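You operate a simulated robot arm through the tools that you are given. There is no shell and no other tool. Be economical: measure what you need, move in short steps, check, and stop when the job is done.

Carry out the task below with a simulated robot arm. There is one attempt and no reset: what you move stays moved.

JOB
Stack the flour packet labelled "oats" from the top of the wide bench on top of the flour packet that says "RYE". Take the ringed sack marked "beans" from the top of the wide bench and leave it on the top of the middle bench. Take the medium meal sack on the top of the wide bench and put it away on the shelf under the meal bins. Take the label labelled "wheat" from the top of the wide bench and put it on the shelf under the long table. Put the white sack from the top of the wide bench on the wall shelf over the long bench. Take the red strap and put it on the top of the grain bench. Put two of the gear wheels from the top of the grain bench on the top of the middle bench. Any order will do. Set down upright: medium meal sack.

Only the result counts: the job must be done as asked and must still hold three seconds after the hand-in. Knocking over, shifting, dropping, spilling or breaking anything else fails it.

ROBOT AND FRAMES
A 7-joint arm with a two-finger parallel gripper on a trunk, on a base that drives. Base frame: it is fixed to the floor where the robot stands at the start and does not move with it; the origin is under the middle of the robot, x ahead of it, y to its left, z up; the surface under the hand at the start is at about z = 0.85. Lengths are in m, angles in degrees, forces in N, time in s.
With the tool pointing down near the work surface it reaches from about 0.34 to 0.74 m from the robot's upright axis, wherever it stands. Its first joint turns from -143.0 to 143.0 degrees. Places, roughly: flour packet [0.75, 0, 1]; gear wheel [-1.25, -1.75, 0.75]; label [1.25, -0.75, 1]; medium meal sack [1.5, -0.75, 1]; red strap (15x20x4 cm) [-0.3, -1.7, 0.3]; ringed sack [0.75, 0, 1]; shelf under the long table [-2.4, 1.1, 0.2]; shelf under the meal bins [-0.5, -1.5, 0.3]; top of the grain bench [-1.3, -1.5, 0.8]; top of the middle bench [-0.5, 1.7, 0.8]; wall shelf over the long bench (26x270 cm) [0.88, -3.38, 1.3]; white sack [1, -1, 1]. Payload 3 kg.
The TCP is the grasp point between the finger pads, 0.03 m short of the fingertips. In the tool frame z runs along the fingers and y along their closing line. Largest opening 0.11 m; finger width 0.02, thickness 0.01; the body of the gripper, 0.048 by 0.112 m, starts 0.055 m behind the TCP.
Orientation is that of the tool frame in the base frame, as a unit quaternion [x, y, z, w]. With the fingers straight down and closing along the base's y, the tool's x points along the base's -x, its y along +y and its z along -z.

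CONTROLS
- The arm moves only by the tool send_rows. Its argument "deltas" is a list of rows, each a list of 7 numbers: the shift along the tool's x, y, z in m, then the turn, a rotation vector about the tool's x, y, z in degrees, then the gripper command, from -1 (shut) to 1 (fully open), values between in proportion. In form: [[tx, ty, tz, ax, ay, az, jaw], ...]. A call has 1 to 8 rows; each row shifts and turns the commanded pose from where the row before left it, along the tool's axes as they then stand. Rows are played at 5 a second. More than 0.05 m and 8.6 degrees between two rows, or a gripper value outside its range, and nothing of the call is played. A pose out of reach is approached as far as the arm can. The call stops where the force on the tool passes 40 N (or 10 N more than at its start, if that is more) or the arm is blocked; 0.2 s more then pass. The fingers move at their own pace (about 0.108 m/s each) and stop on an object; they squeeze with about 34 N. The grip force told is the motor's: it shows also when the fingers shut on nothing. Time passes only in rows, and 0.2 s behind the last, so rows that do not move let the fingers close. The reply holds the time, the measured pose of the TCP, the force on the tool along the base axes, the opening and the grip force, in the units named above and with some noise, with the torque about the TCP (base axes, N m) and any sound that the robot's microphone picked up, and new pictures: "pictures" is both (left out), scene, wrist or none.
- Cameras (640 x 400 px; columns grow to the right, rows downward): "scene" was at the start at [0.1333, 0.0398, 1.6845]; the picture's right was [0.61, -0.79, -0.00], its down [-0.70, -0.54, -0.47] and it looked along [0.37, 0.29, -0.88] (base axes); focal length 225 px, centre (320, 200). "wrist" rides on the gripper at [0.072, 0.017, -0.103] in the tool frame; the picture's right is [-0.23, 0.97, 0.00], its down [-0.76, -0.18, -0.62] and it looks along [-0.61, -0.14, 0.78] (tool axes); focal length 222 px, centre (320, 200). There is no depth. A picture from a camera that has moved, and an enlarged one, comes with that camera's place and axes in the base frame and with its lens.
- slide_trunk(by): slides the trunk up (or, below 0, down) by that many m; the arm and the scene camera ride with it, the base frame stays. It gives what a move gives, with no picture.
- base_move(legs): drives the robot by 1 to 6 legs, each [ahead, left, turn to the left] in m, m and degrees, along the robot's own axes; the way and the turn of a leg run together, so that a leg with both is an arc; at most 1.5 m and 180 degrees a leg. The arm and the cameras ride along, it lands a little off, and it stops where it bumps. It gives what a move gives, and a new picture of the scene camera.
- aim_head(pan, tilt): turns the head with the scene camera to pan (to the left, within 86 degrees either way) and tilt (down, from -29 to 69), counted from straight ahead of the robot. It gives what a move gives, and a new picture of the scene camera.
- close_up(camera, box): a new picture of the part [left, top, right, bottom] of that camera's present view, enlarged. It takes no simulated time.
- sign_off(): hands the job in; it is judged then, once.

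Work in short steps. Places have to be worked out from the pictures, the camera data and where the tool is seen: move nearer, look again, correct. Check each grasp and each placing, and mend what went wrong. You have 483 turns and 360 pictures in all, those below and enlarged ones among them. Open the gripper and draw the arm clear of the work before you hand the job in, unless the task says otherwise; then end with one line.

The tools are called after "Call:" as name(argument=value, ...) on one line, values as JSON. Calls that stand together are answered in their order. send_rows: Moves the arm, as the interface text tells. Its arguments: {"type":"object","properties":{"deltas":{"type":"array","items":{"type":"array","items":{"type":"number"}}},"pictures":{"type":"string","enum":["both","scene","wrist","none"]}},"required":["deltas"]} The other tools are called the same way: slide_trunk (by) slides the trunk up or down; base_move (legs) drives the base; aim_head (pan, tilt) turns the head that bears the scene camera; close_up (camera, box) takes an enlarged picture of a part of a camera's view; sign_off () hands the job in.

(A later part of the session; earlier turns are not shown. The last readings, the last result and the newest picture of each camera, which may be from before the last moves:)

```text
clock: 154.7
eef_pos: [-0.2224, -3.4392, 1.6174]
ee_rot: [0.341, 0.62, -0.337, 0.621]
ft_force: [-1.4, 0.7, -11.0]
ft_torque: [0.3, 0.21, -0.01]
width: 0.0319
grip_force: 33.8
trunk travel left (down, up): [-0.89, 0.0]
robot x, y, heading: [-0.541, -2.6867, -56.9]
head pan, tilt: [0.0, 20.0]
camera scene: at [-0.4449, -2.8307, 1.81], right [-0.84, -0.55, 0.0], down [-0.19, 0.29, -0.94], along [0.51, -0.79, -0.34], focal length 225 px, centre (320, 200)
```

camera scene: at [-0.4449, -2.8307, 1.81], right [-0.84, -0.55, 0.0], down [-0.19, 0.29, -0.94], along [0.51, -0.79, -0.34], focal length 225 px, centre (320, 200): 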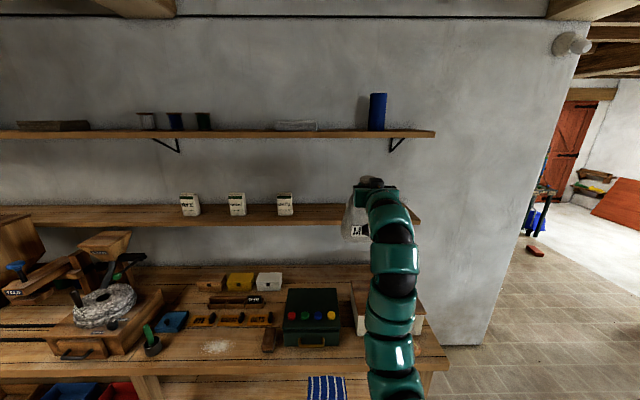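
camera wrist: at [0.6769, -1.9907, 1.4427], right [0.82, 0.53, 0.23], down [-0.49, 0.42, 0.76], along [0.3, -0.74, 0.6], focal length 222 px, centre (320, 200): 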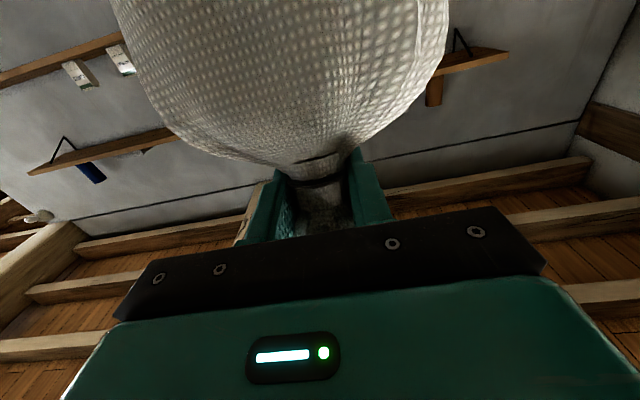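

The hand lines up with the free right end of the shelf. I'll lower to z≈1.54 and drive in.

Call:
send_rows(deltas=[[0.04, 0, 0, 0, 0, 0, -1], [0.04, 0, 0, 0, 0, 0, -1]], pictures="none")

Call:
base_move(legs=[[0.2, 0, 0], [0.15, 0, 0]])

Call:
close_up(camera="scene", box=[240, 120, 480, 270])

```text
clock: 155.3
eef_pos: [-0.2204, -3.4369, 1.5371]
ee_rot: [0.34, 0.621, -0.336, 0.621]
ft_force: [-1.1, 0.6, -10.8]
ft_torque: [0.31, 0.23, 0.01]
width: 0.032
grip_force: 33.9
trunk travel left (down, up): [-0.89, 0.0]
robot x, y, heading: [-0.5409, -2.6817, -56.8]
head pan, tilt: [0.0, 20.0]
```

```text
clock: 157.9
eef_pos: [-0.029, -3.7346, 1.5384]
ee_rot: [0.342, 0.62, -0.336, 0.62]
ft_force: [0.8, -0.5, -11.4]
ft_torque: [0.26, 0.15, -0.01]
width: 0.0318
grip_force: 34.2
trunk travel left (down, up): [-0.89, 0.0]
robot x, y, heading: [-0.3519, -2.9773, -57.2]
head pan, tilt: [0.0, 20.0]
camera scene: at [-0.2523, -3.1263, 1.8098], right [-0.84, -0.54, 0.0], down [-0.19, 0.29, -0.94], along [0.51, -0.79, -0.34], focal length 225 px, centre (320, 200)
```

scene: 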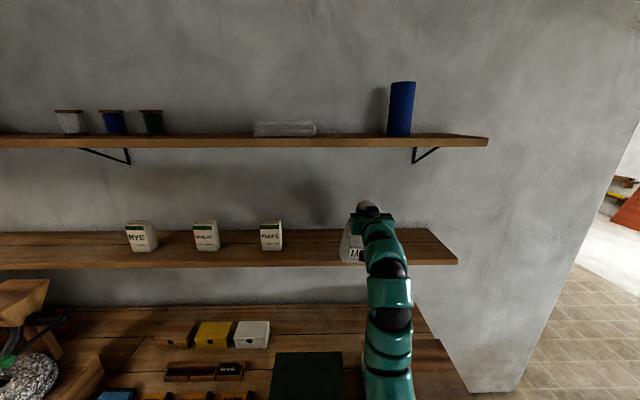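

```text
2.67 times, centred on (360, 195) of scene
camera zoom: at [-0.2523, -3.1263, 1.8098], right [-0.84, -0.54, 0.0], down [-0.19, 0.29, -0.94], along [0.51, -0.79, -0.34], focal length 600 px, centre (213, 213)
```

zoom: 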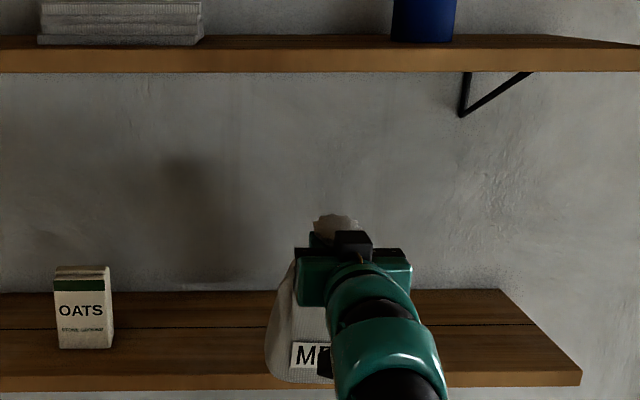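

Shelf: z≈1.32, front edge 0.06 m beyond the TCP. I'll go forward 0.10 with the base and 0.08 with the arm.

Call:
base_move(legs=[[0.1, 0, 0]])

Call:
send_rows(deltas=[[0, 0, 0.03, 0, 0, 0, -1], [0, 0, 0.03, 0, 0, 0, -1], [0, 0, 0.02, 0, 0, 0, -1]])

Call:
close_up(camera="scene", box=[240, 150, 480, 300])

```text
clock: 159.0
eef_pos: [0.0267, -3.8189, 1.5378]
ee_rot: [0.342, 0.621, -0.336, 0.62]
ft_force: [0.8, -0.7, -11.2]
ft_torque: [0.29, 0.19, 0.01]
width: 0.0317
grip_force: 34.2
trunk travel left (down, up): [-0.89, 0.0]
robot x, y, heading: [-0.2937, -3.0651, -57.1]
head pan, tilt: [0.0, 20.0]
camera scene: at [-0.1968, -3.2122, 1.8099], right [-0.84, -0.54, 0.0], down [-0.19, 0.29, -0.94], along [0.51, -0.79, -0.34], focal length 225 px, centre (320, 200)
```

scene: 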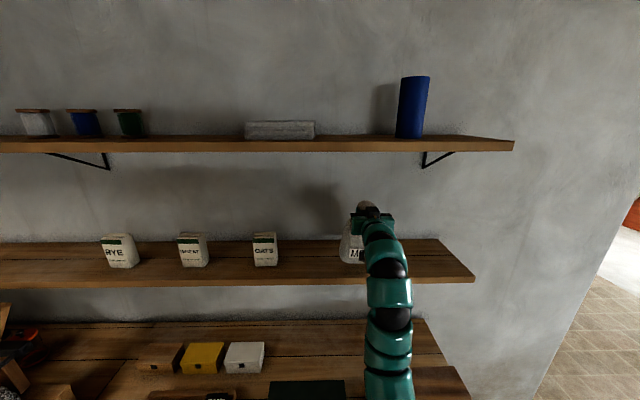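

```text
clock: 159.8
eef_pos: [0.0716, -3.887, 1.5393]
ee_rot: [0.343, 0.62, -0.337, 0.62]
ft_force: [0.4, -0.6, -12.1]
ft_torque: [0.26, 0.11, -0.01]
width: 0.0319
grip_force: 34.1
trunk travel left (down, up): [-0.89, 0.0]
robot x, y, heading: [-0.2938, -3.0662, -57.2]
head pan, tilt: [0.0, 20.0]
camera scene: at [-0.197, -3.2117, 1.8099], right [-0.84, -0.54, 0.0], down [-0.19, 0.29, -0.94], along [0.51, -0.79, -0.34], focal length 225 px, centre (320, 200)
camera wrist: at [0.0296, -3.7898, 1.4656], right [0.82, 0.52, 0.23], down [-0.49, 0.42, 0.76], along [0.3, -0.74, 0.6], focal length 222 px, centre (320, 200)
```

scene: 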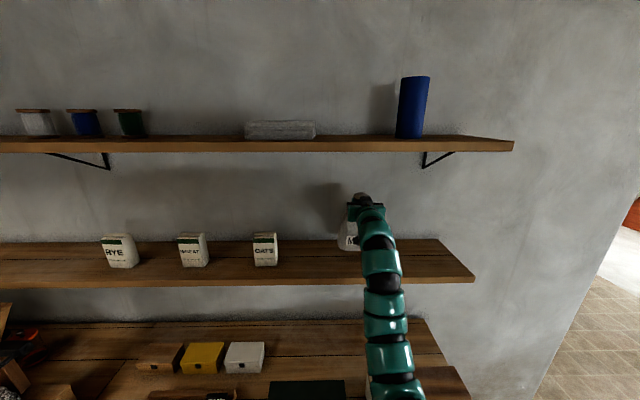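
wrist: 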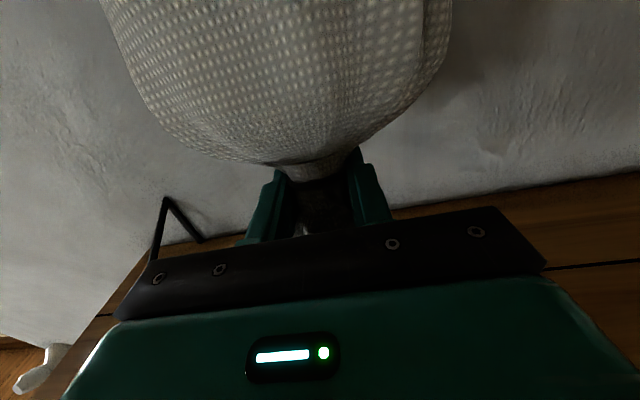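

```text
2.67 times, centred on (360, 225) of scene
camera zoom: at [-0.197, -3.2117, 1.8099], right [-0.84, -0.54, 0.0], down [-0.19, 0.29, -0.94], along [0.51, -0.79, -0.34], focal length 600 px, centre (213, 133)
```

zoom: 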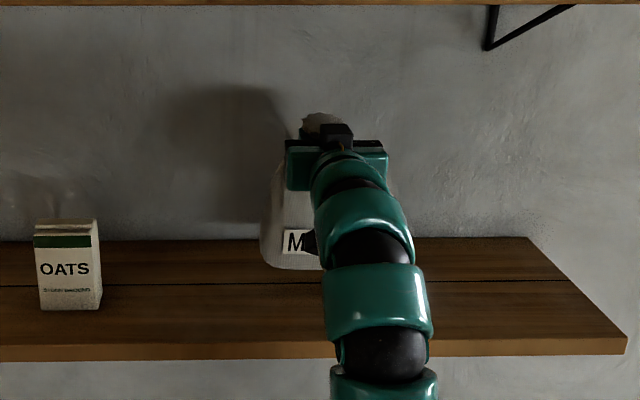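

The sack is over the shelf's middle depth. I'll lower it slowly to contact.

Call:
send_rows(deltas=[[0.015, 0, 0, 0, 0, 0, -1], [0.01, 0, 0, 0, 0, 0, -1], [0.006, 0, 0, 0, 0, 0, -1], [0.005, 0, 0, 0, 0, 0, -1]], pictures="none")

Call:
close_up(camera="scene", box=[240, 150, 480, 300])

```text
clock: 160.8
eef_pos: [0.069, -3.888, 1.5021]
ee_rot: [0.343, 0.62, -0.338, 0.619]
ft_force: [0.4, -0.3, -10.9]
ft_torque: [0.26, 0.18, 0.0]
width: 0.0314
grip_force: 34.1
trunk travel left (down, up): [-0.89, 0.0]
robot x, y, heading: [-0.2935, -3.0603, -57.3]
head pan, tilt: [0.0, 20.0]
```

```text
2.67 times, centred on (360, 225) of scene
camera zoom: at [-0.1972, -3.2118, 1.8099], right [-0.84, -0.54, 0.0], down [-0.19, 0.29, -0.94], along [0.51, -0.79, -0.34], focal length 600 px, centre (213, 133)
```

zoom: 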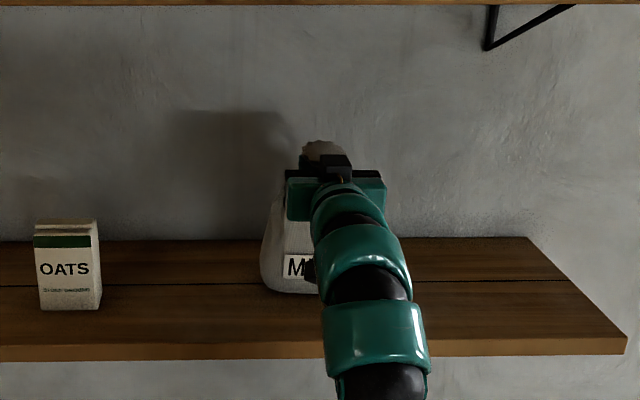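

Call:
send_rows(deltas=[[0.01, 0, 0, 0, 0, 0, -1], [0.006, 0, 0, 0, 0, 0, -1], [0.004, 0, 0, 0, 0, 0, -1], [0.003, 0, 0, 0, 0, 0, -1]], pictures="none")

```text
clock: 161.6
eef_pos: [0.0678, -3.8814, 1.4974]
ee_rot: [0.335, 0.61, -0.341, 0.631]
ft_force: [-0.2, 4.1, 19.1]
ft_torque: [0.55, 0.66, -0.06]
width: 0.0318
grip_force: 33.9
trunk travel left (down, up): [-0.89, 0.0]
robot x, y, heading: [-0.2961, -3.0654, -56.8]
head pan, tilt: [0.0, 20.0]
stopped in row 3: the force on the tool passed its limit at 42 N (the readings are from after the stop); the commanded pose is now the measured one
```

Contact. I'll check its posture before releasing.

Call:
close_up(camera="scene", box=[300, 180, 460, 280])

Call:
close_up(camera="wrist", box=[0, 0, 640, 400])

```text
4.00 times, centred on (380, 230) of scene
camera zoom: at [-0.198, -3.2083, 1.8102], right [-0.84, -0.54, 0.0], down [-0.19, 0.29, -0.94], along [0.51, -0.79, -0.34], focal length 900 px, centre (80, 80)
```

zoom: 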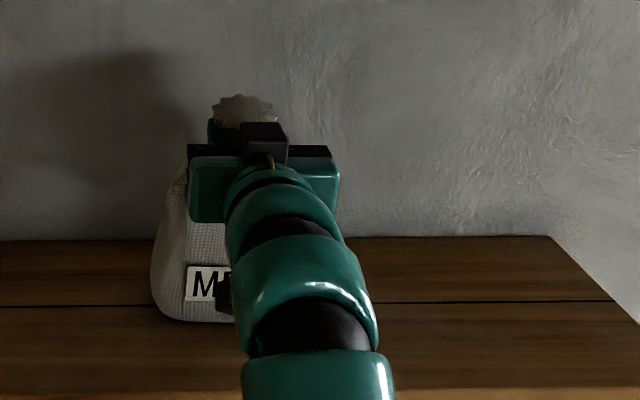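

```text
1.00 times, centred on (320, 200) of wrist (not enlarged: the box is as wide or as high as the picture)
camera zoom: at [0.0268, -3.7861, 1.4212], right [0.81, 0.53, 0.23], down [-0.5, 0.44, 0.74], along [0.29, -0.72, 0.63], focal length 222 px, centre (320, 200)
```

zoom: 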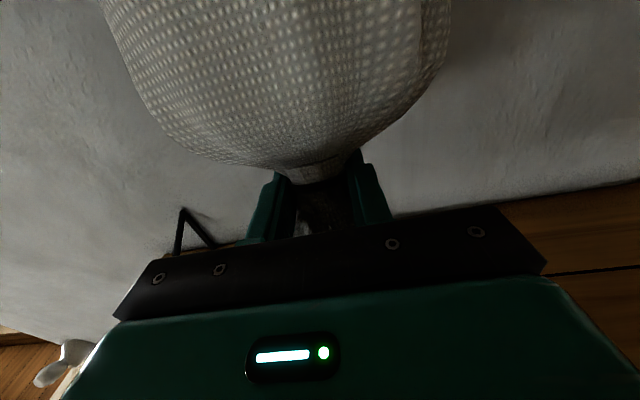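

It looks upright and seated, and the palm guards the front. I'll release gently.

Call:
send_rows(deltas=[[0, 0, 0, 0, 0, 0, -0.3], [0, 0, 0, 0, 0, 0, -0.1], [0, 0, 0, 0, 0, 0, 0.1], [0, 0, 0, 0, 0, 0, 0.4], [0, 0, 0, 0, 0, 0, 0.8], [0, 0, 0, 0, 0, 0, 1]], pictures="wrist")

Call:
close_up(camera="scene", box=[300, 180, 460, 280])

```text
clock: 163.0
eef_pos: [0.0678, -3.8796, 1.4957]
ee_rot: [0.337, 0.612, -0.342, 0.628]
ft_force: [6.5, -1.0, 27.4]
ft_torque: [-1.45, 0.71, 0.35]
width: 0.1072
grip_force: 0.1
trunk travel left (down, up): [-0.89, 0.0]
robot x, y, heading: [-0.2944, -3.0641, -57.3]
head pan, tilt: [0.0, 20.0]
camera wrist: at [0.0265, -3.7844, 1.4202], right [0.82, 0.53, 0.23], down [-0.5, 0.44, 0.75], along [0.29, -0.72, 0.62], focal length 222 px, centre (320, 200)
```

wrist: 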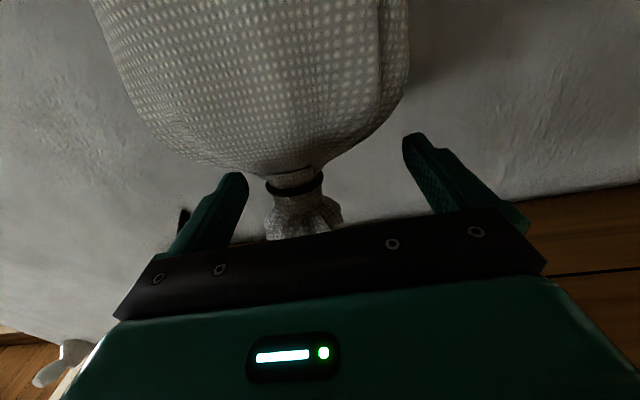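

```text
4.00 times, centred on (380, 230) of scene
camera zoom: at [-0.1976, -3.2052, 1.8106], right [-0.84, -0.54, 0.0], down [-0.19, 0.28, -0.94], along [0.51, -0.79, -0.34], focal length 900 px, centre (80, 80)
```

zoom: 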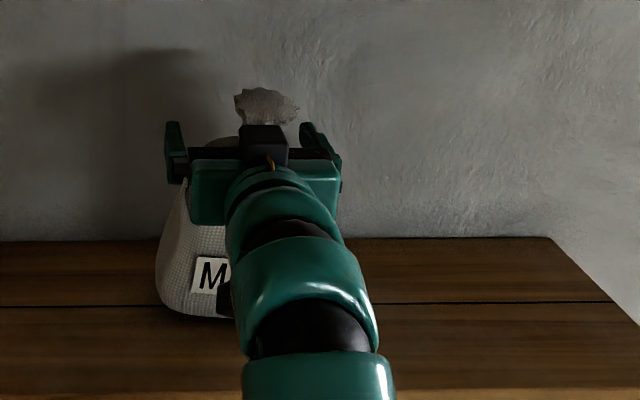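

The tool is still pressing on the sack at 27 N. I'll relieve it by raising slightly.

Call:
send_rows(deltas=[[-0.004, 0, 0, 0, 0, 0, 1], [-0.006, 0, 0, 0, 0, 0, 1]], pictures="wrist")

Call:
close_up(camera="scene", box=[300, 180, 460, 280])

```text
clock: 163.6
eef_pos: [0.0662, -3.8841, 1.4982]
ee_rot: [0.341, 0.615, -0.341, 0.623]
ft_force: [-0.2, -0.8, -0.7]
ft_torque: [0.05, 0.02, -0.01]
width: 0.1101
grip_force: 0.1
trunk travel left (down, up): [-0.89, 0.0]
robot x, y, heading: [-0.294, -3.0633, -56.9]
head pan, tilt: [0.0, 20.0]
camera wrist: at [0.0249, -3.7885, 1.4243], right [0.82, 0.53, 0.23], down [-0.49, 0.43, 0.75], along [0.29, -0.73, 0.61], focal length 222 px, centre (320, 200)
```

wrist: 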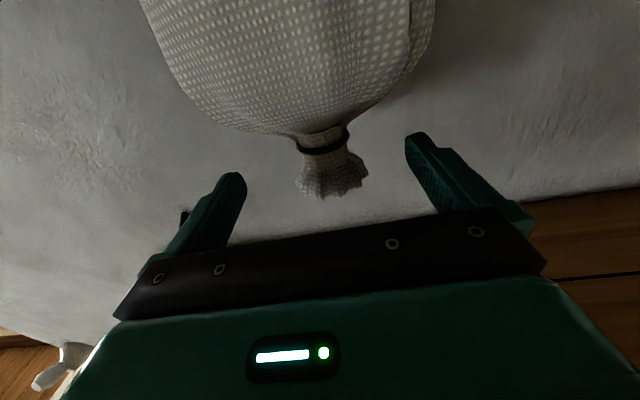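

```text
4.00 times, centred on (380, 230) of scene
camera zoom: at [-0.1988, -3.2106, 1.8097], right [-0.84, -0.54, 0.0], down [-0.19, 0.29, -0.94], along [0.51, -0.79, -0.34], focal length 900 px, centre (80, 80)
```

zoom: 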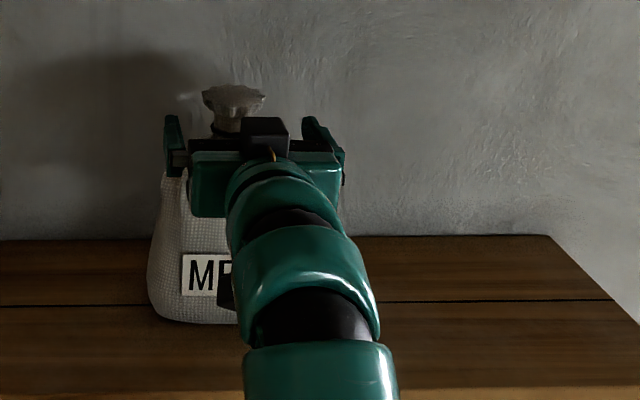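

It's free and standing. I'll withdraw straight back with the base.

Call:
base_move(legs=[[-0.15, 0, 0], [-0.25, 0, 0]])

Call:
close_up(camera="scene", box=[240, 120, 480, 270])

```text
clock: 166.4
eef_pos: [-0.1547, -3.5486, 1.5042]
ee_rot: [0.341, 0.612, -0.343, 0.626]
ft_force: [0.2, -0.3, 0.1]
ft_torque: [0.03, 0.0, 0.0]
width: 0.1099
grip_force: 0.1
trunk travel left (down, up): [-0.89, 0.0]
robot x, y, heading: [-0.5096, -2.7258, -57.5]
head pan, tilt: [0.0, 20.0]
camera scene: at [-0.4164, -2.8728, 1.8103], right [-0.84, -0.54, 0.0], down [-0.18, 0.29, -0.94], along [0.5, -0.79, -0.34], focal length 225 px, centre (320, 200)
```

scene: 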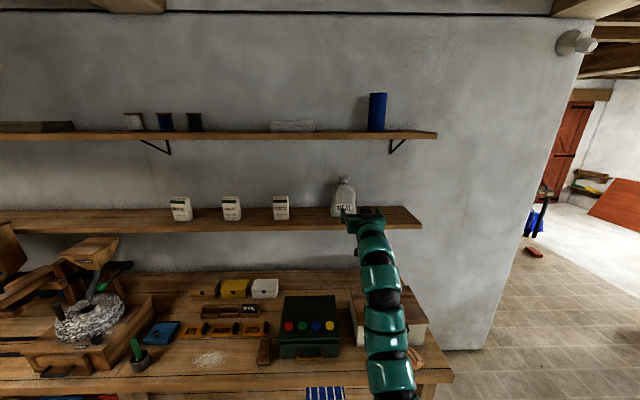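

```text
2.67 times, centred on (360, 195) of scene
camera zoom: at [-0.4164, -2.8728, 1.8103], right [-0.84, -0.54, 0.0], down [-0.18, 0.29, -0.94], along [0.5, -0.79, -0.34], focal length 600 px, centre (213, 213)
```

zoom: 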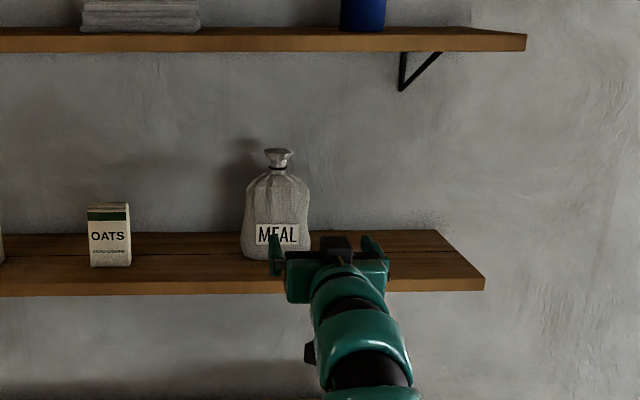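

MEAL stands upright on the wall shelf. I'll bring the tool back to pointing down and draw it in.

Call:
send_rows(deltas=[[0.03, 0, -0.02, 0, 6.9, 0, 0], [0.0322, 0, -0.0162, 0, 6.9, 0, 0], [0.034, 0, -0.0121, 0, 6.9, 0, 0], [0.0352, 0, -0.0079, 0, 6.9, 0, 0], [0.0359, 0, -0.0036, 0, 6.9, 0, 0], [0.036, 0, 0.0008, 0, 6.9, 0, 0], [0.0357, 0, 0.0052, 0, 6.9, 0, 0], [0.0348, 0, 0.0096, 0, 6.7, 0, 0]], pictures="none")

Call:
send_rows(deltas=[[0.0237, 0, 0.0262, 0, 7, 0, 0], [0.0203, 0, 0.0289, 0, 7, 0, 0], [0.0167, 0, 0.0312, 0, 7, 0, 0], [0.0127, 0, 0.033, 0, 7, 0, 0], [0.0086, 0, 0.0343, 0, 7, 0, 0]], pictures="scene")

```text
clock: 168.2
eef_pos: [-0.2344, -3.4173, 1.2592]
ee_rot: [0.459, 0.833, -0.146, 0.271]
ft_force: [-0.2, 1.4, -0.9]
ft_torque: [-0.02, 0.01, 0.0]
width: 0.055
grip_force: 0.1
trunk travel left (down, up): [-0.89, 0.0]
robot x, y, heading: [-0.5116, -2.7257, -57.5]
head pan, tilt: [0.0, 20.0]
```

```text
clock: 169.4
eef_pos: [-0.2448, -3.405, 1.0819]
ee_rot: [0.484, 0.875, 0.0, 0.009]
ft_force: [0.3, -0.9, -0.1]
ft_torque: [-0.01, 0.04, 0.03]
width: 0.0549
grip_force: 0.0
trunk travel left (down, up): [-0.89, 0.0]
robot x, y, heading: [-0.5109, -2.7299, -57.7]
head pan, tilt: [0.0, 20.0]
camera scene: at [-0.4155, -2.8755, 1.81], right [-0.84, -0.54, 0.0], down [-0.18, 0.29, -0.94], along [0.5, -0.79, -0.34], focal length 225 px, centre (320, 200)
```

scene: 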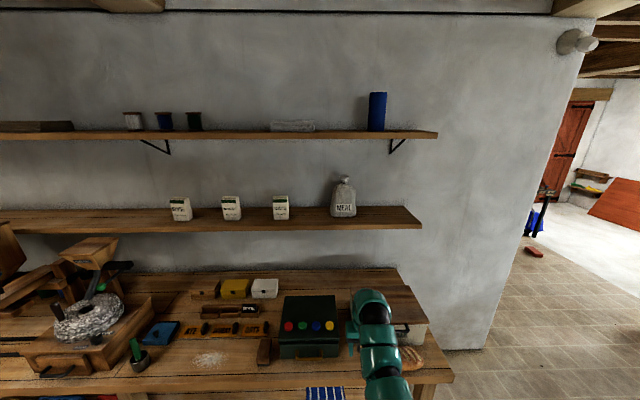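

Next I'll look around for the meal bins, the strap and the grain bench.

Call:
aim_head(pan=-86, tilt=25)

Call:
aim_head(pan=86, tilt=30)

```text
clock: 171.0
eef_pos: [-0.2445, -3.404, 1.083]
ee_rot: [0.483, 0.875, 0.0, 0.01]
ft_force: [0.3, 0.1, 0.0]
ft_torque: [0.0, 0.02, 0.0]
width: 0.0549
grip_force: 0.1
trunk travel left (down, up): [-0.89, 0.0]
robot x, y, heading: [-0.5104, -2.7286, -57.5]
head pan, tilt: [-85.9, 25.0]
camera scene: at [-0.5397, -2.8501, 1.8021], right [-0.6, 0.8, 0.0], down [0.34, 0.25, -0.91], along [-0.73, -0.54, -0.42], focal length 225 px, centre (320, 200)
```

scene: 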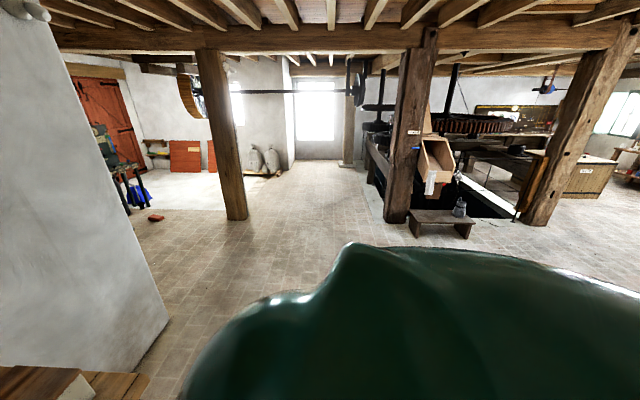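

```text
clock: 173.6
eef_pos: [-0.2447, -3.4049, 1.0829]
ee_rot: [0.483, 0.876, -0.002, 0.009]
ft_force: [-0.3, 0.1, -0.2]
ft_torque: [-0.01, 0.02, 0.01]
width: 0.0552
grip_force: 0.1
trunk travel left (down, up): [-0.89, 0.0]
robot x, y, heading: [-0.5104, -2.728, -57.4]
head pan, tilt: [85.9, 30.0]
camera scene: at [-0.3861, -2.7523, 1.7941], right [0.48, -0.88, 0.0], down [-0.44, -0.24, -0.87], along [0.76, 0.41, -0.5], focal length 225 px, centre (320, 200)
```

scene: 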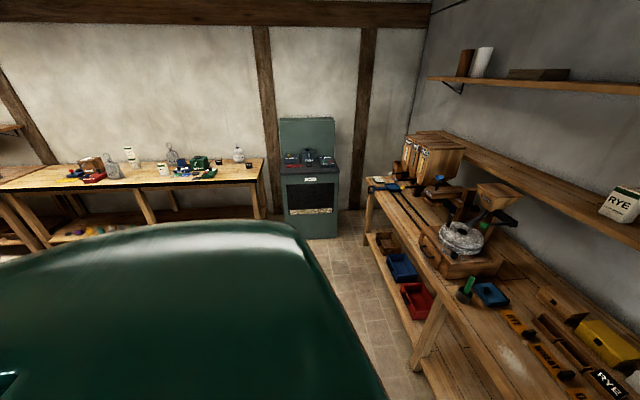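

I'm on the far side of the partition. I'll turn left and drive back to the aisle in front of the bins.

Call:
base_move(legs=[[0, 0, 90], [1.1, 0, 0]])

Call:
aim_head(pan=86, tilt=35)

```text
clock: 183.0
eef_pos: [1.124, -1.9219, 1.0829]
ee_rot: [-0.262, 0.965, 0.005, 0.007]
ft_force: [0.4, 0.2, 0.5]
ft_torque: [0.03, -0.01, 0.03]
width: 0.0551
grip_force: 0.0
trunk travel left (down, up): [-0.89, 0.0]
robot x, y, heading: [0.442, -2.1697, 30.4]
head pan, tilt: [85.9, 30.0]
camera scene: at [0.4712, -2.0428, 1.7941], right [0.9, 0.45, 0.0], down [0.22, -0.45, -0.87], along [-0.39, 0.78, -0.5], focal length 225 px, centre (320, 200)
```

scene: 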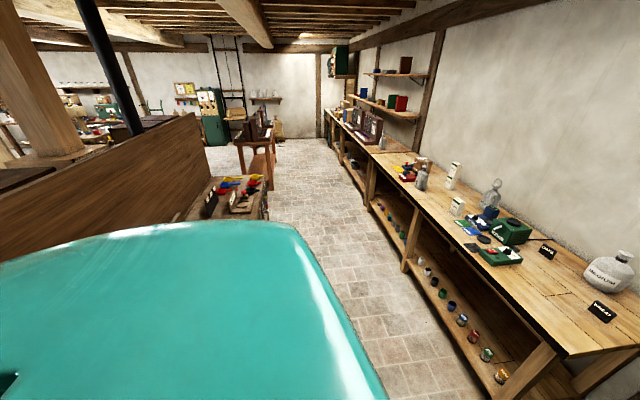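

```text
clock: 183.6
eef_pos: [1.1245, -1.9225, 1.0823]
ee_rot: [-0.262, 0.965, 0.006, 0.008]
ft_force: [-0.2, -0.6, 0.2]
ft_torque: [-0.02, 0.03, -0.06]
width: 0.0548
grip_force: 0.1
trunk travel left (down, up): [-0.89, 0.0]
robot x, y, heading: [0.4407, -2.1664, 30.3]
head pan, tilt: [85.9, 35.0]
camera scene: at [0.4718, -2.0452, 1.7864], right [0.9, 0.45, 0.0], down [0.26, -0.51, -0.82], along [-0.37, 0.73, -0.57], focal length 225 px, centre (320, 200)
```

scene: 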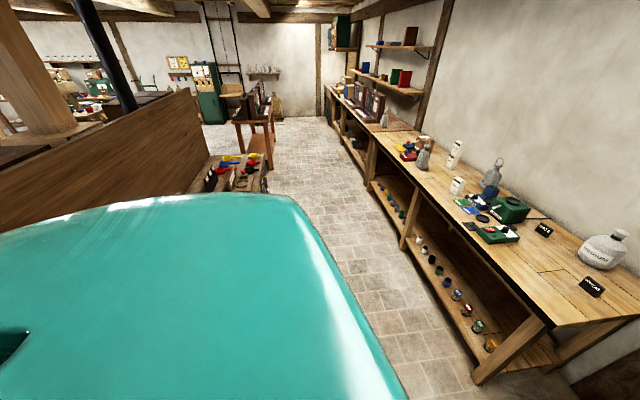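

Call:
base_move(legs=[[0.2, 0, 0], [0, 0, 90]])

Call:
aim_head(pan=50, tilt=45)

```text
clock: 188.9
eef_pos: [0.3938, -1.3708, 1.0821]
ee_rot: [0.857, -0.516, -0.009, -0.002]
ft_force: [-0.2, 0.9, -0.2]
ft_torque: [0.0, 0.0, -0.03]
width: 0.0551
grip_force: 0.1
trunk travel left (down, up): [-0.89, 0.0]
robot x, y, heading: [0.6073, -2.0675, 118.1]
head pan, tilt: [85.9, 35.0]
camera scene: at [0.4931, -2.03, 1.7863], right [-0.41, 0.91, 0.0], down [0.52, 0.23, -0.82], along [-0.75, -0.34, -0.57], focal length 225 px, centre (320, 200)
```

scene: 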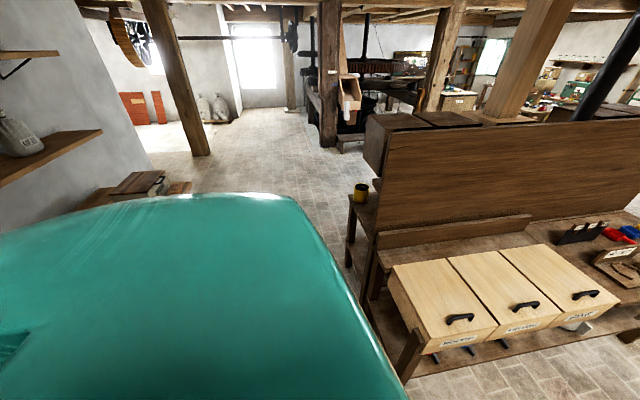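

```text
clock: 190.0
eef_pos: [0.3926, -1.3711, 1.0824]
ee_rot: [0.857, -0.515, -0.01, -0.002]
ft_force: [-0.1, -0.5, -0.6]
ft_torque: [0.0, 0.02, -0.01]
width: 0.0551
grip_force: 0.1
trunk travel left (down, up): [-0.89, 0.0]
robot x, y, heading: [0.6062, -2.0649, 118.4]
head pan, tilt: [50.0, 45.0]
camera scene: at [0.494, -1.9775, 1.7715], right [0.2, 0.98, 0.0], down [0.69, -0.14, -0.71], along [-0.69, 0.14, -0.71], focal length 225 px, centre (320, 200)
```

scene: 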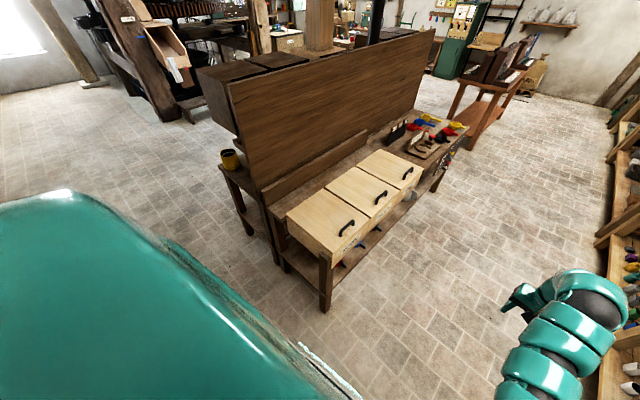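

Now clear: the meal bins stand on a bench with a shelf under them, and the partition is behind. I'll drive along the aisle and turn to face the bins.

Call:
base_move(legs=[[0.8, -0.2, 0], [0, 0, 94]])

Call:
aim_head(pan=0, tilt=55)

```text
clock: 198.3
eef_pos: [-0.2825, -1.5271, 1.0821]
ee_rot: [0.962, 0.271, -0.007, 0.006]
ft_force: [0.0, -0.1, -0.4]
ft_torque: [0.02, 0.02, -0.01]
width: 0.055
grip_force: 0.1
trunk travel left (down, up): [-0.89, 0.0]
robot x, y, heading: [0.396, -1.2688, -148.0]
head pan, tilt: [50.0, 45.0]
camera scene: at [0.3191, -1.3903, 1.7715], right [-0.99, 0.14, 0.0], down [0.1, 0.7, -0.71], along [-0.1, -0.7, -0.71], focal length 225 px, centre (320, 200)
```

scene: 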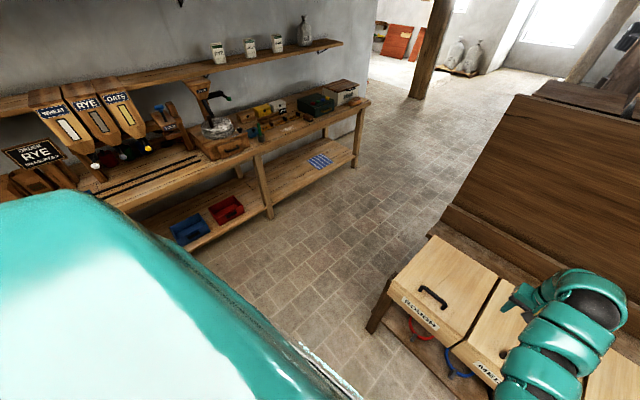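

```text
clock: 199.5
eef_pos: [-0.2828, -1.5267, 1.0821]
ee_rot: [0.962, 0.271, -0.008, 0.006]
ft_force: [0.1, -0.5, 0.5]
ft_torque: [0.0, 0.0, 0.05]
width: 0.0551
grip_force: 0.1
trunk travel left (down, up): [-0.89, 0.0]
robot x, y, heading: [0.3975, -1.2694, -148.2]
head pan, tilt: [0.0, 55.0]
camera scene: at [0.2694, -1.3477, 1.7581], right [-0.53, 0.85, 0.0], down [0.7, 0.43, -0.57], along [-0.49, -0.3, -0.82], focal length 225 px, centre (320, 200)
```

scene: 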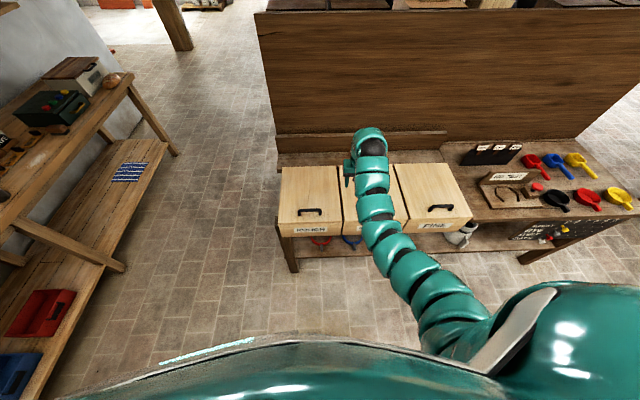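

The red strap is at the front of the shelf under the ROUGH bin. I'll back up and lower the trunk to look under.

Call:
base_move(legs=[[-0.3, 0, 0]])

Call:
slide_trunk(by=-0.4)

Call:
slide_trunk(by=-0.2)

Call:
aim_head(pan=10, tilt=35)

```text
clock: 201.5
eef_pos: [-0.0299, -1.3643, 1.0823]
ee_rot: [0.964, 0.266, -0.007, 0.006]
ft_force: [-0.1, -0.4, 0.8]
ft_torque: [-0.01, 0.0, 0.01]
width: 0.0553
grip_force: 0.0
trunk travel left (down, up): [-0.89, 0.0]
robot x, y, heading: [0.6493, -1.1142, -149.0]
head pan, tilt: [0.0, 55.0]
camera scene: at [0.5244, -1.1895, 1.7582], right [-0.52, 0.86, 0.0], down [0.7, 0.42, -0.57], along [-0.49, -0.3, -0.82], focal length 225 px, centre (320, 200)
```

scene: 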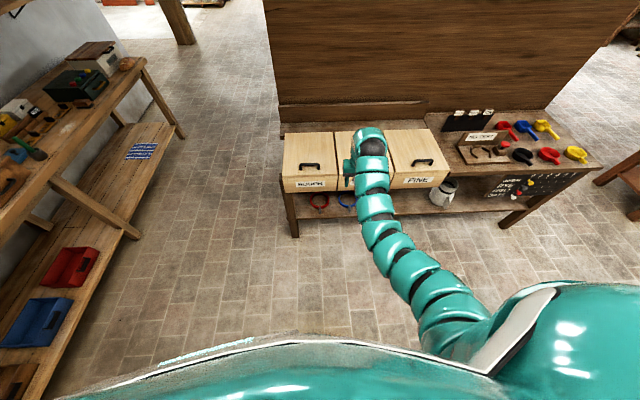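

```text
clock: 205.4
eef_pos: [-0.0301, -1.3637, 0.6824]
ee_rot: [0.964, 0.267, -0.007, 0.005]
ft_force: [-1.0, 0.0, 1.2]
ft_torque: [-0.02, -0.01, 0.0]
width: 0.055
grip_force: 0.0
trunk travel left (down, up): [-0.49, 0.4]
robot x, y, heading: [0.6499, -1.113, -148.8]
head pan, tilt: [0.0, 55.0]
```

```text
clock: 207.5
eef_pos: [-0.0308, -1.3636, 0.4831]
ee_rot: [0.964, 0.266, -0.007, 0.005]
ft_force: [-0.5, 0.5, 0.6]
ft_torque: [-0.02, 0.0, 0.0]
width: 0.0552
grip_force: 0.0
trunk travel left (down, up): [-0.29, 0.6]
robot x, y, heading: [0.653, -1.1121, -148.9]
head pan, tilt: [0.0, 55.0]
```

```text
clock: 208.4
eef_pos: [-0.0296, -1.3631, 0.4818]
ee_rot: [0.964, 0.267, -0.007, 0.006]
ft_force: [-0.3, 0.6, -0.9]
ft_torque: [0.0, 0.03, 0.01]
width: 0.0549
grip_force: 0.0
trunk travel left (down, up): [-0.29, 0.6]
robot x, y, heading: [0.6529, -1.1125, -148.7]
head pan, tilt: [10.0, 35.0]
camera scene: at [0.519, -1.2107, 1.1862], right [-0.66, 0.75, 0.0], down [0.43, 0.38, -0.82], along [-0.62, -0.54, -0.57], focal length 225 px, centre (320, 200)
```

scene: 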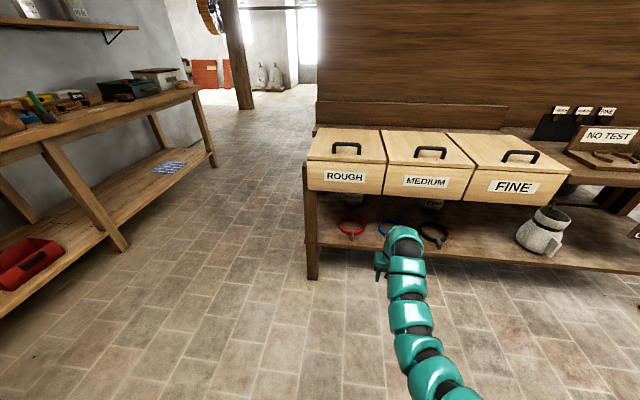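

Call:
close_up(camera="scene", box=[290, 120, 610, 320])

Call:
close_up(camera="scene", box=[300, 180, 420, 255])

```text
2.00 times, centred on (450, 220) of scene
camera zoom: at [0.519, -1.2107, 1.1862], right [-0.66, 0.75, 0.0], down [0.43, 0.38, -0.82], along [-0.62, -0.54, -0.57], focal length 450 px, centre (60, 160)
```

zoom: 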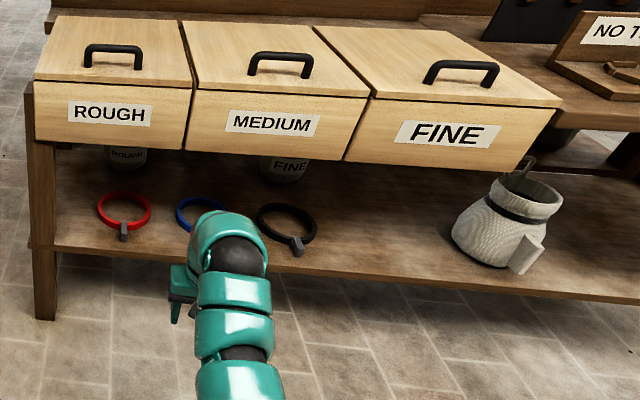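

```text
5.33 times, centred on (360, 218) of scene
camera zoom: at [0.519, -1.2107, 1.1862], right [-0.66, 0.75, 0.0], down [0.43, 0.38, -0.82], along [-0.62, -0.54, -0.57], focal length 1200 px, centre (107, 107)
```

zoom: 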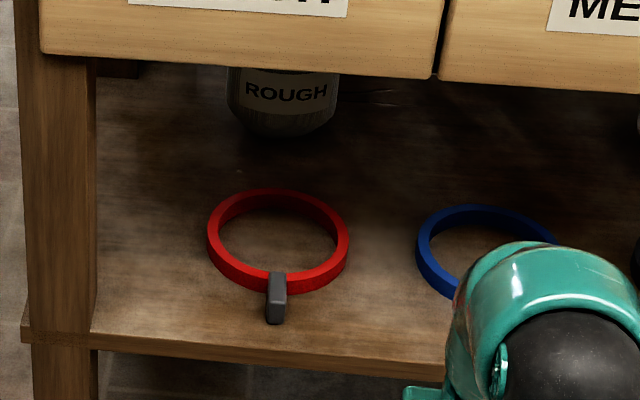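

The red strap is a 15 cm ring with a buckle tab toward me at about (-0.253, -1.66), shelf z≈0.33. Because the bins overhang it, I need a near-horizontal approach. I'll pitch the tool forward here in free space.

Call:
send_rows(deltas=[[-0.02, 0, -0.035, 0, -7, 0, 0.1], [-0.025, 0, -0.035, 0, -7, 0, 0.1], [-0.03, 0, -0.03, 0, -7, 0, 0.1], [-0.035, 0, -0.025, 0, -7, 0, 0.1], [-0.035, 0, -0.02, 0, -7, 0, 0.1]], pictures="none")

Call:
send_rows(deltas=[[-0.0115, 0, -0.0164, 0, -7, 0, 0.1], [-0.0134, 0, -0.0149, 0, -7, 0, 0.1], [-0.0151, 0, -0.0131, 0, -7, 0, 0.1], [-0.0166, 0, -0.0112, 0, -7, 0, 0.1], [-0.0178, 0, -0.0091, 0, -7, 0, 0.1]], pictures="both")

```text
clock: 209.6
eef_pos: [-0.121, -1.4159, 0.6635]
ee_rot: [0.916, 0.253, -0.298, 0.085]
ft_force: [0.0, 0.4, -0.7]
ft_torque: [-0.01, -0.02, 0.02]
width: 0.0603
grip_force: 0.1
trunk travel left (down, up): [-0.29, 0.6]
robot x, y, heading: [0.6503, -1.1116, -149.0]
head pan, tilt: [10.0, 35.0]
```

```text
clock: 210.8
eef_pos: [-0.1197, -1.4145, 0.763]
ee_rot: [0.784, 0.215, -0.56, 0.158]
ft_force: [0.0, -0.3, -0.1]
ft_torque: [-0.01, 0.02, 0.01]
width: 0.0604
grip_force: 0.1
trunk travel left (down, up): [-0.29, 0.6]
robot x, y, heading: [0.6517, -1.1134, -148.7]
head pan, tilt: [10.0, 35.0]
camera scene: at [0.5189, -1.2107, 1.1863], right [-0.66, 0.75, 0.0], down [0.43, 0.38, -0.82], along [-0.62, -0.54, -0.57], focal length 225 px, centre (320, 200)
camera wrist: at [-0.0076, -1.3661, 0.7274], right [0.44, -0.87, 0.22], down [0.2, 0.34, 0.92], along [-0.88, -0.36, 0.32], focal length 222 px, centre (320, 200)
```

scene: 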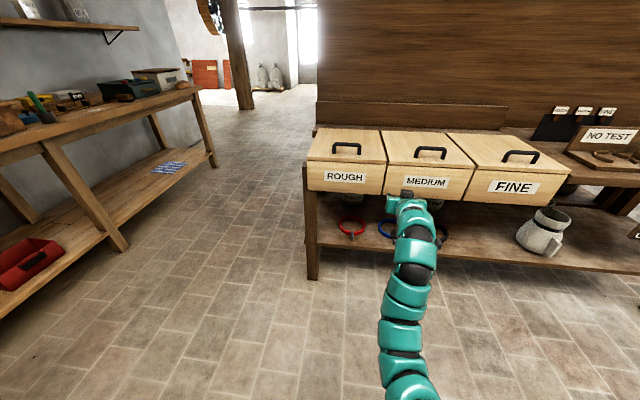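
wrist: 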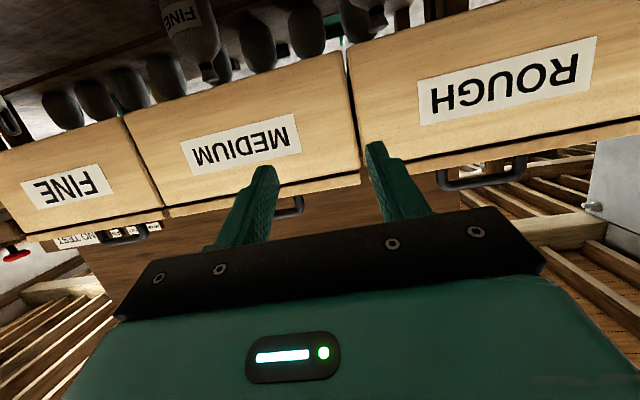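

Good. I'll lower the trunk fully and shift left to line up with the buckle.

Call:
slide_trunk(by=-0.29)

Call:
base_move(legs=[[0, 0.136, 0]])

Call:
send_rows(deltas=[[0.04, 0, 0.014, 0, 0, 0, 0.1], [0.035, 0, 0.012, 0, 0, 0, 0.1]], pictures="both")

```text
clock: 213.7
eef_pos: [-0.1188, -1.4132, 0.4723]
ee_rot: [0.785, 0.215, -0.56, 0.157]
ft_force: [0.2, -0.1, 0.9]
ft_torque: [-0.01, 0.01, 0.02]
width: 0.0603
grip_force: 0.0
trunk travel left (down, up): [0.0, 0.89]
robot x, y, heading: [0.6483, -1.1131, -149.0]
head pan, tilt: [10.0, 35.0]
```

```text
clock: 215.0
eef_pos: [-0.0514, -1.5279, 0.4726]
ee_rot: [0.785, 0.215, -0.559, 0.157]
ft_force: [-0.3, 0.4, 0.1]
ft_torque: [0.0, 0.02, 0.0]
width: 0.0608
grip_force: 0.1
trunk travel left (down, up): [0.0, 0.89]
robot x, y, heading: [0.7203, -1.231, -148.8]
head pan, tilt: [10.0, 35.0]
camera scene: at [0.5881, -1.3247, 0.8963], right [-0.66, 0.75, 0.0], down [0.43, 0.38, -0.82], along [-0.62, -0.54, -0.57], focal length 225 px, centre (320, 200)
```

scene: 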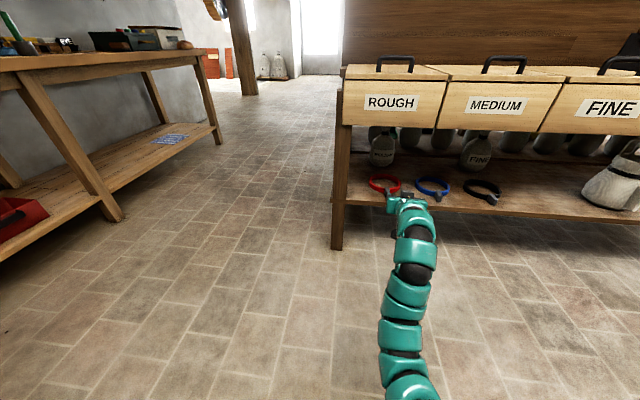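

```text
clock: 215.6
eef_pos: [-0.0503, -1.5279, 0.3952]
ee_rot: [0.785, 0.216, -0.559, 0.158]
ft_force: [1.0, 0.8, 0.7]
ft_torque: [0.0, -0.05, 0.02]
width: 0.0605
grip_force: 0.2
trunk travel left (down, up): [0.0, 0.89]
robot x, y, heading: [0.7202, -1.2252, -149.1]
head pan, tilt: [10.0, 35.0]
camera scene: at [0.5883, -1.3247, 0.8963], right [-0.66, 0.75, 0.0], down [0.43, 0.38, -0.82], along [-0.62, -0.54, -0.57], focal length 225 px, centre (320, 200)
camera wrist: at [0.062, -1.4797, 0.3587], right [0.44, -0.87, 0.22], down [0.2, 0.33, 0.92], along [-0.88, -0.36, 0.32], focal length 222 px, centre (320, 200)
```

scene: 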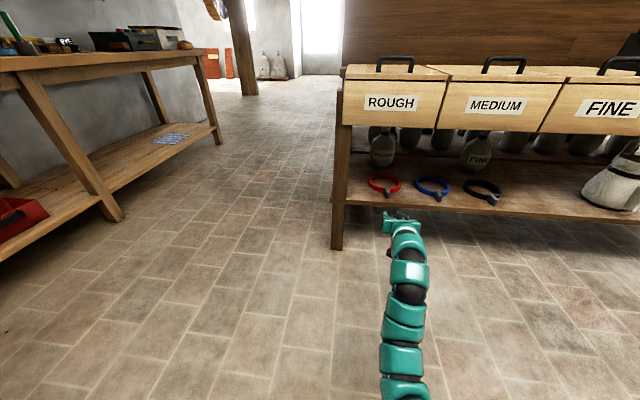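
wrist: 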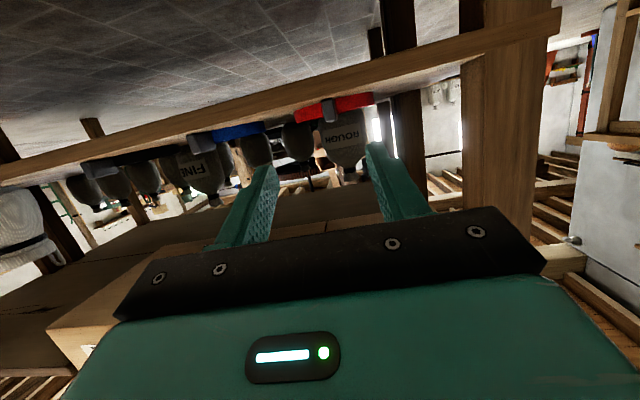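

The buckle is at (-0.243, -1.650, 0.342) and I'm aligned with it in s. I'll lower to z≈0.357 and drive forward.

Call:
send_rows(deltas=[[0.036, 0, 0.013, 0, 0, 0, 0.1]], pictures="none")

Call:
base_move(legs=[[0.16, 0, 0]])

Call:
close_up(camera="wrist", box=[160, 50, 480, 250])

Call:
close_up(camera="scene", box=[300, 100, 540, 250])

```text
clock: 216.0
eef_pos: [-0.0518, -1.5292, 0.3567]
ee_rot: [0.785, 0.214, -0.56, 0.156]
ft_force: [-1.1, -0.1, 1.0]
ft_torque: [0.01, -0.01, 0.02]
width: 0.0606
grip_force: 0.1
trunk travel left (down, up): [0.0, 0.89]
robot x, y, heading: [0.7176, -1.2223, -149.0]
head pan, tilt: [10.0, 35.0]
```

```text
clock: 217.4
eef_pos: [-0.1919, -1.6121, 0.357]
ee_rot: [0.785, 0.214, -0.559, 0.157]
ft_force: [0.2, 0.6, 0.5]
ft_torque: [-0.04, 0.0, -0.01]
width: 0.0604
grip_force: 0.0
trunk travel left (down, up): [0.0, 0.89]
robot x, y, heading: [0.5835, -1.3094, -148.7]
head pan, tilt: [10.0, 35.0]
camera scene: at [0.4478, -1.409, 0.8963], right [-0.66, 0.75, 0.0], down [0.43, 0.38, -0.82], along [-0.62, -0.54, -0.57], focal length 225 px, centre (320, 200)
```

scene: 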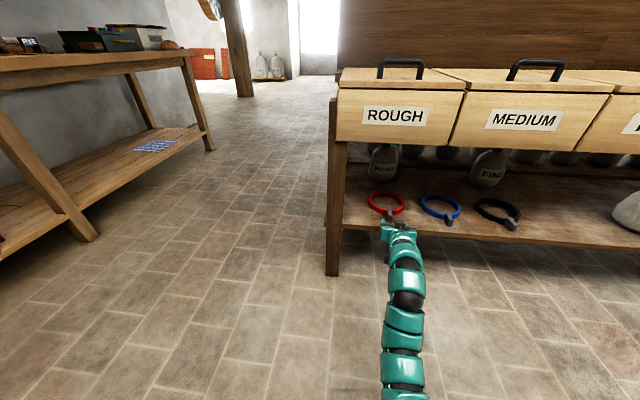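

```text
2.00 times, centred on (320, 150) of wrist
camera zoom: at [-0.0801, -1.5641, 0.3205], right [0.43, -0.87, 0.22], down [0.2, 0.33, 0.92], along [-0.88, -0.36, 0.32], focal length 444 px, centre (320, 300)
```

zoom: 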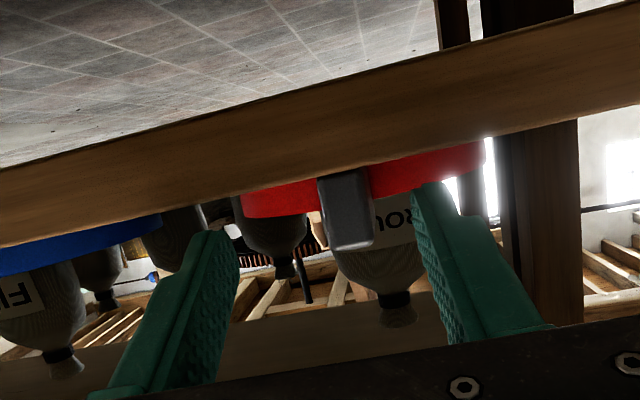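

```text
2.67 times, centred on (420, 175) of scene
camera zoom: at [0.4478, -1.409, 0.8963], right [-0.66, 0.75, 0.0], down [0.43, 0.38, -0.82], along [-0.62, -0.54, -0.57], focal length 600 px, centre (53, 267)
```

zoom: 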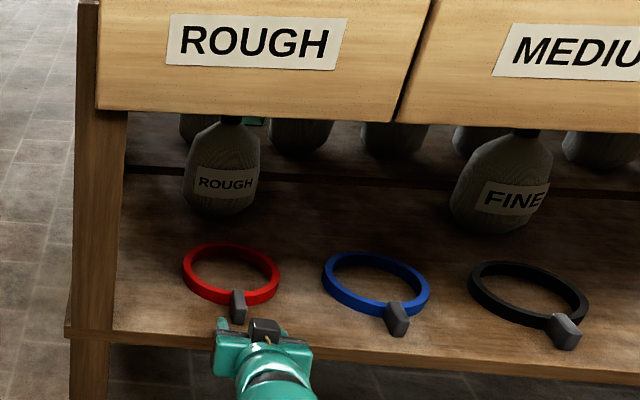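

Buckle centred between the fingers. Forward 5.7 cm and slightly down, then close.

Call:
send_rows(deltas=[[-0.006, 0, 0.028, 0, 0, 0, 0.1], [-0.006, 0, 0.028, 0, 0, 0, 0.1], [0, 0, 0, 0, 0, 0, -1], [0, 0, 0, 0, 0, 0, -1], [0, 0, 0, 0, 0, 0, -1], [0, 0, 0, 0, 0, 0, -1]], pictures="wrist")

Call:
close_up(camera="scene", box=[300, 100, 540, 250])

```text
clock: 218.8
eef_pos: [-0.2436, -1.6398, 0.3491]
ee_rot: [0.785, 0.214, -0.56, 0.156]
ft_force: [-3.2, 2.4, 5.1]
ft_torque: [0.13, 0.3, -0.17]
width: 0.0174
grip_force: 33.6
trunk travel left (down, up): [0.0, 0.89]
robot x, y, heading: [0.5767, -1.3109, -148.9]
head pan, tilt: [10.0, 35.0]
camera wrist: at [-0.1314, -1.5933, 0.3132], right [0.43, -0.87, 0.22], down [0.2, 0.33, 0.92], along [-0.88, -0.36, 0.32], focal length 222 px, centre (320, 200)
```

wrist: 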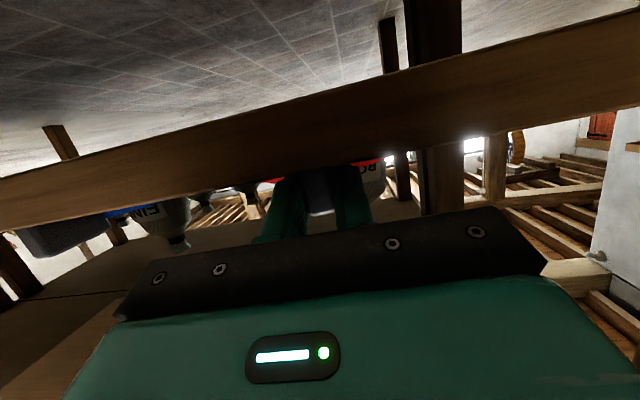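

```text
2.67 times, centred on (420, 175) of scene
camera zoom: at [0.4481, -1.4088, 0.8964], right [-0.66, 0.75, 0.0], down [0.43, 0.38, -0.82], along [-0.62, -0.54, -0.57], focal length 600 px, centre (53, 267)
```

zoom: 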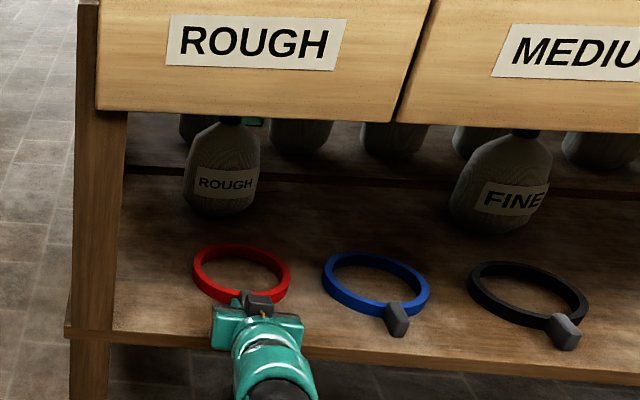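

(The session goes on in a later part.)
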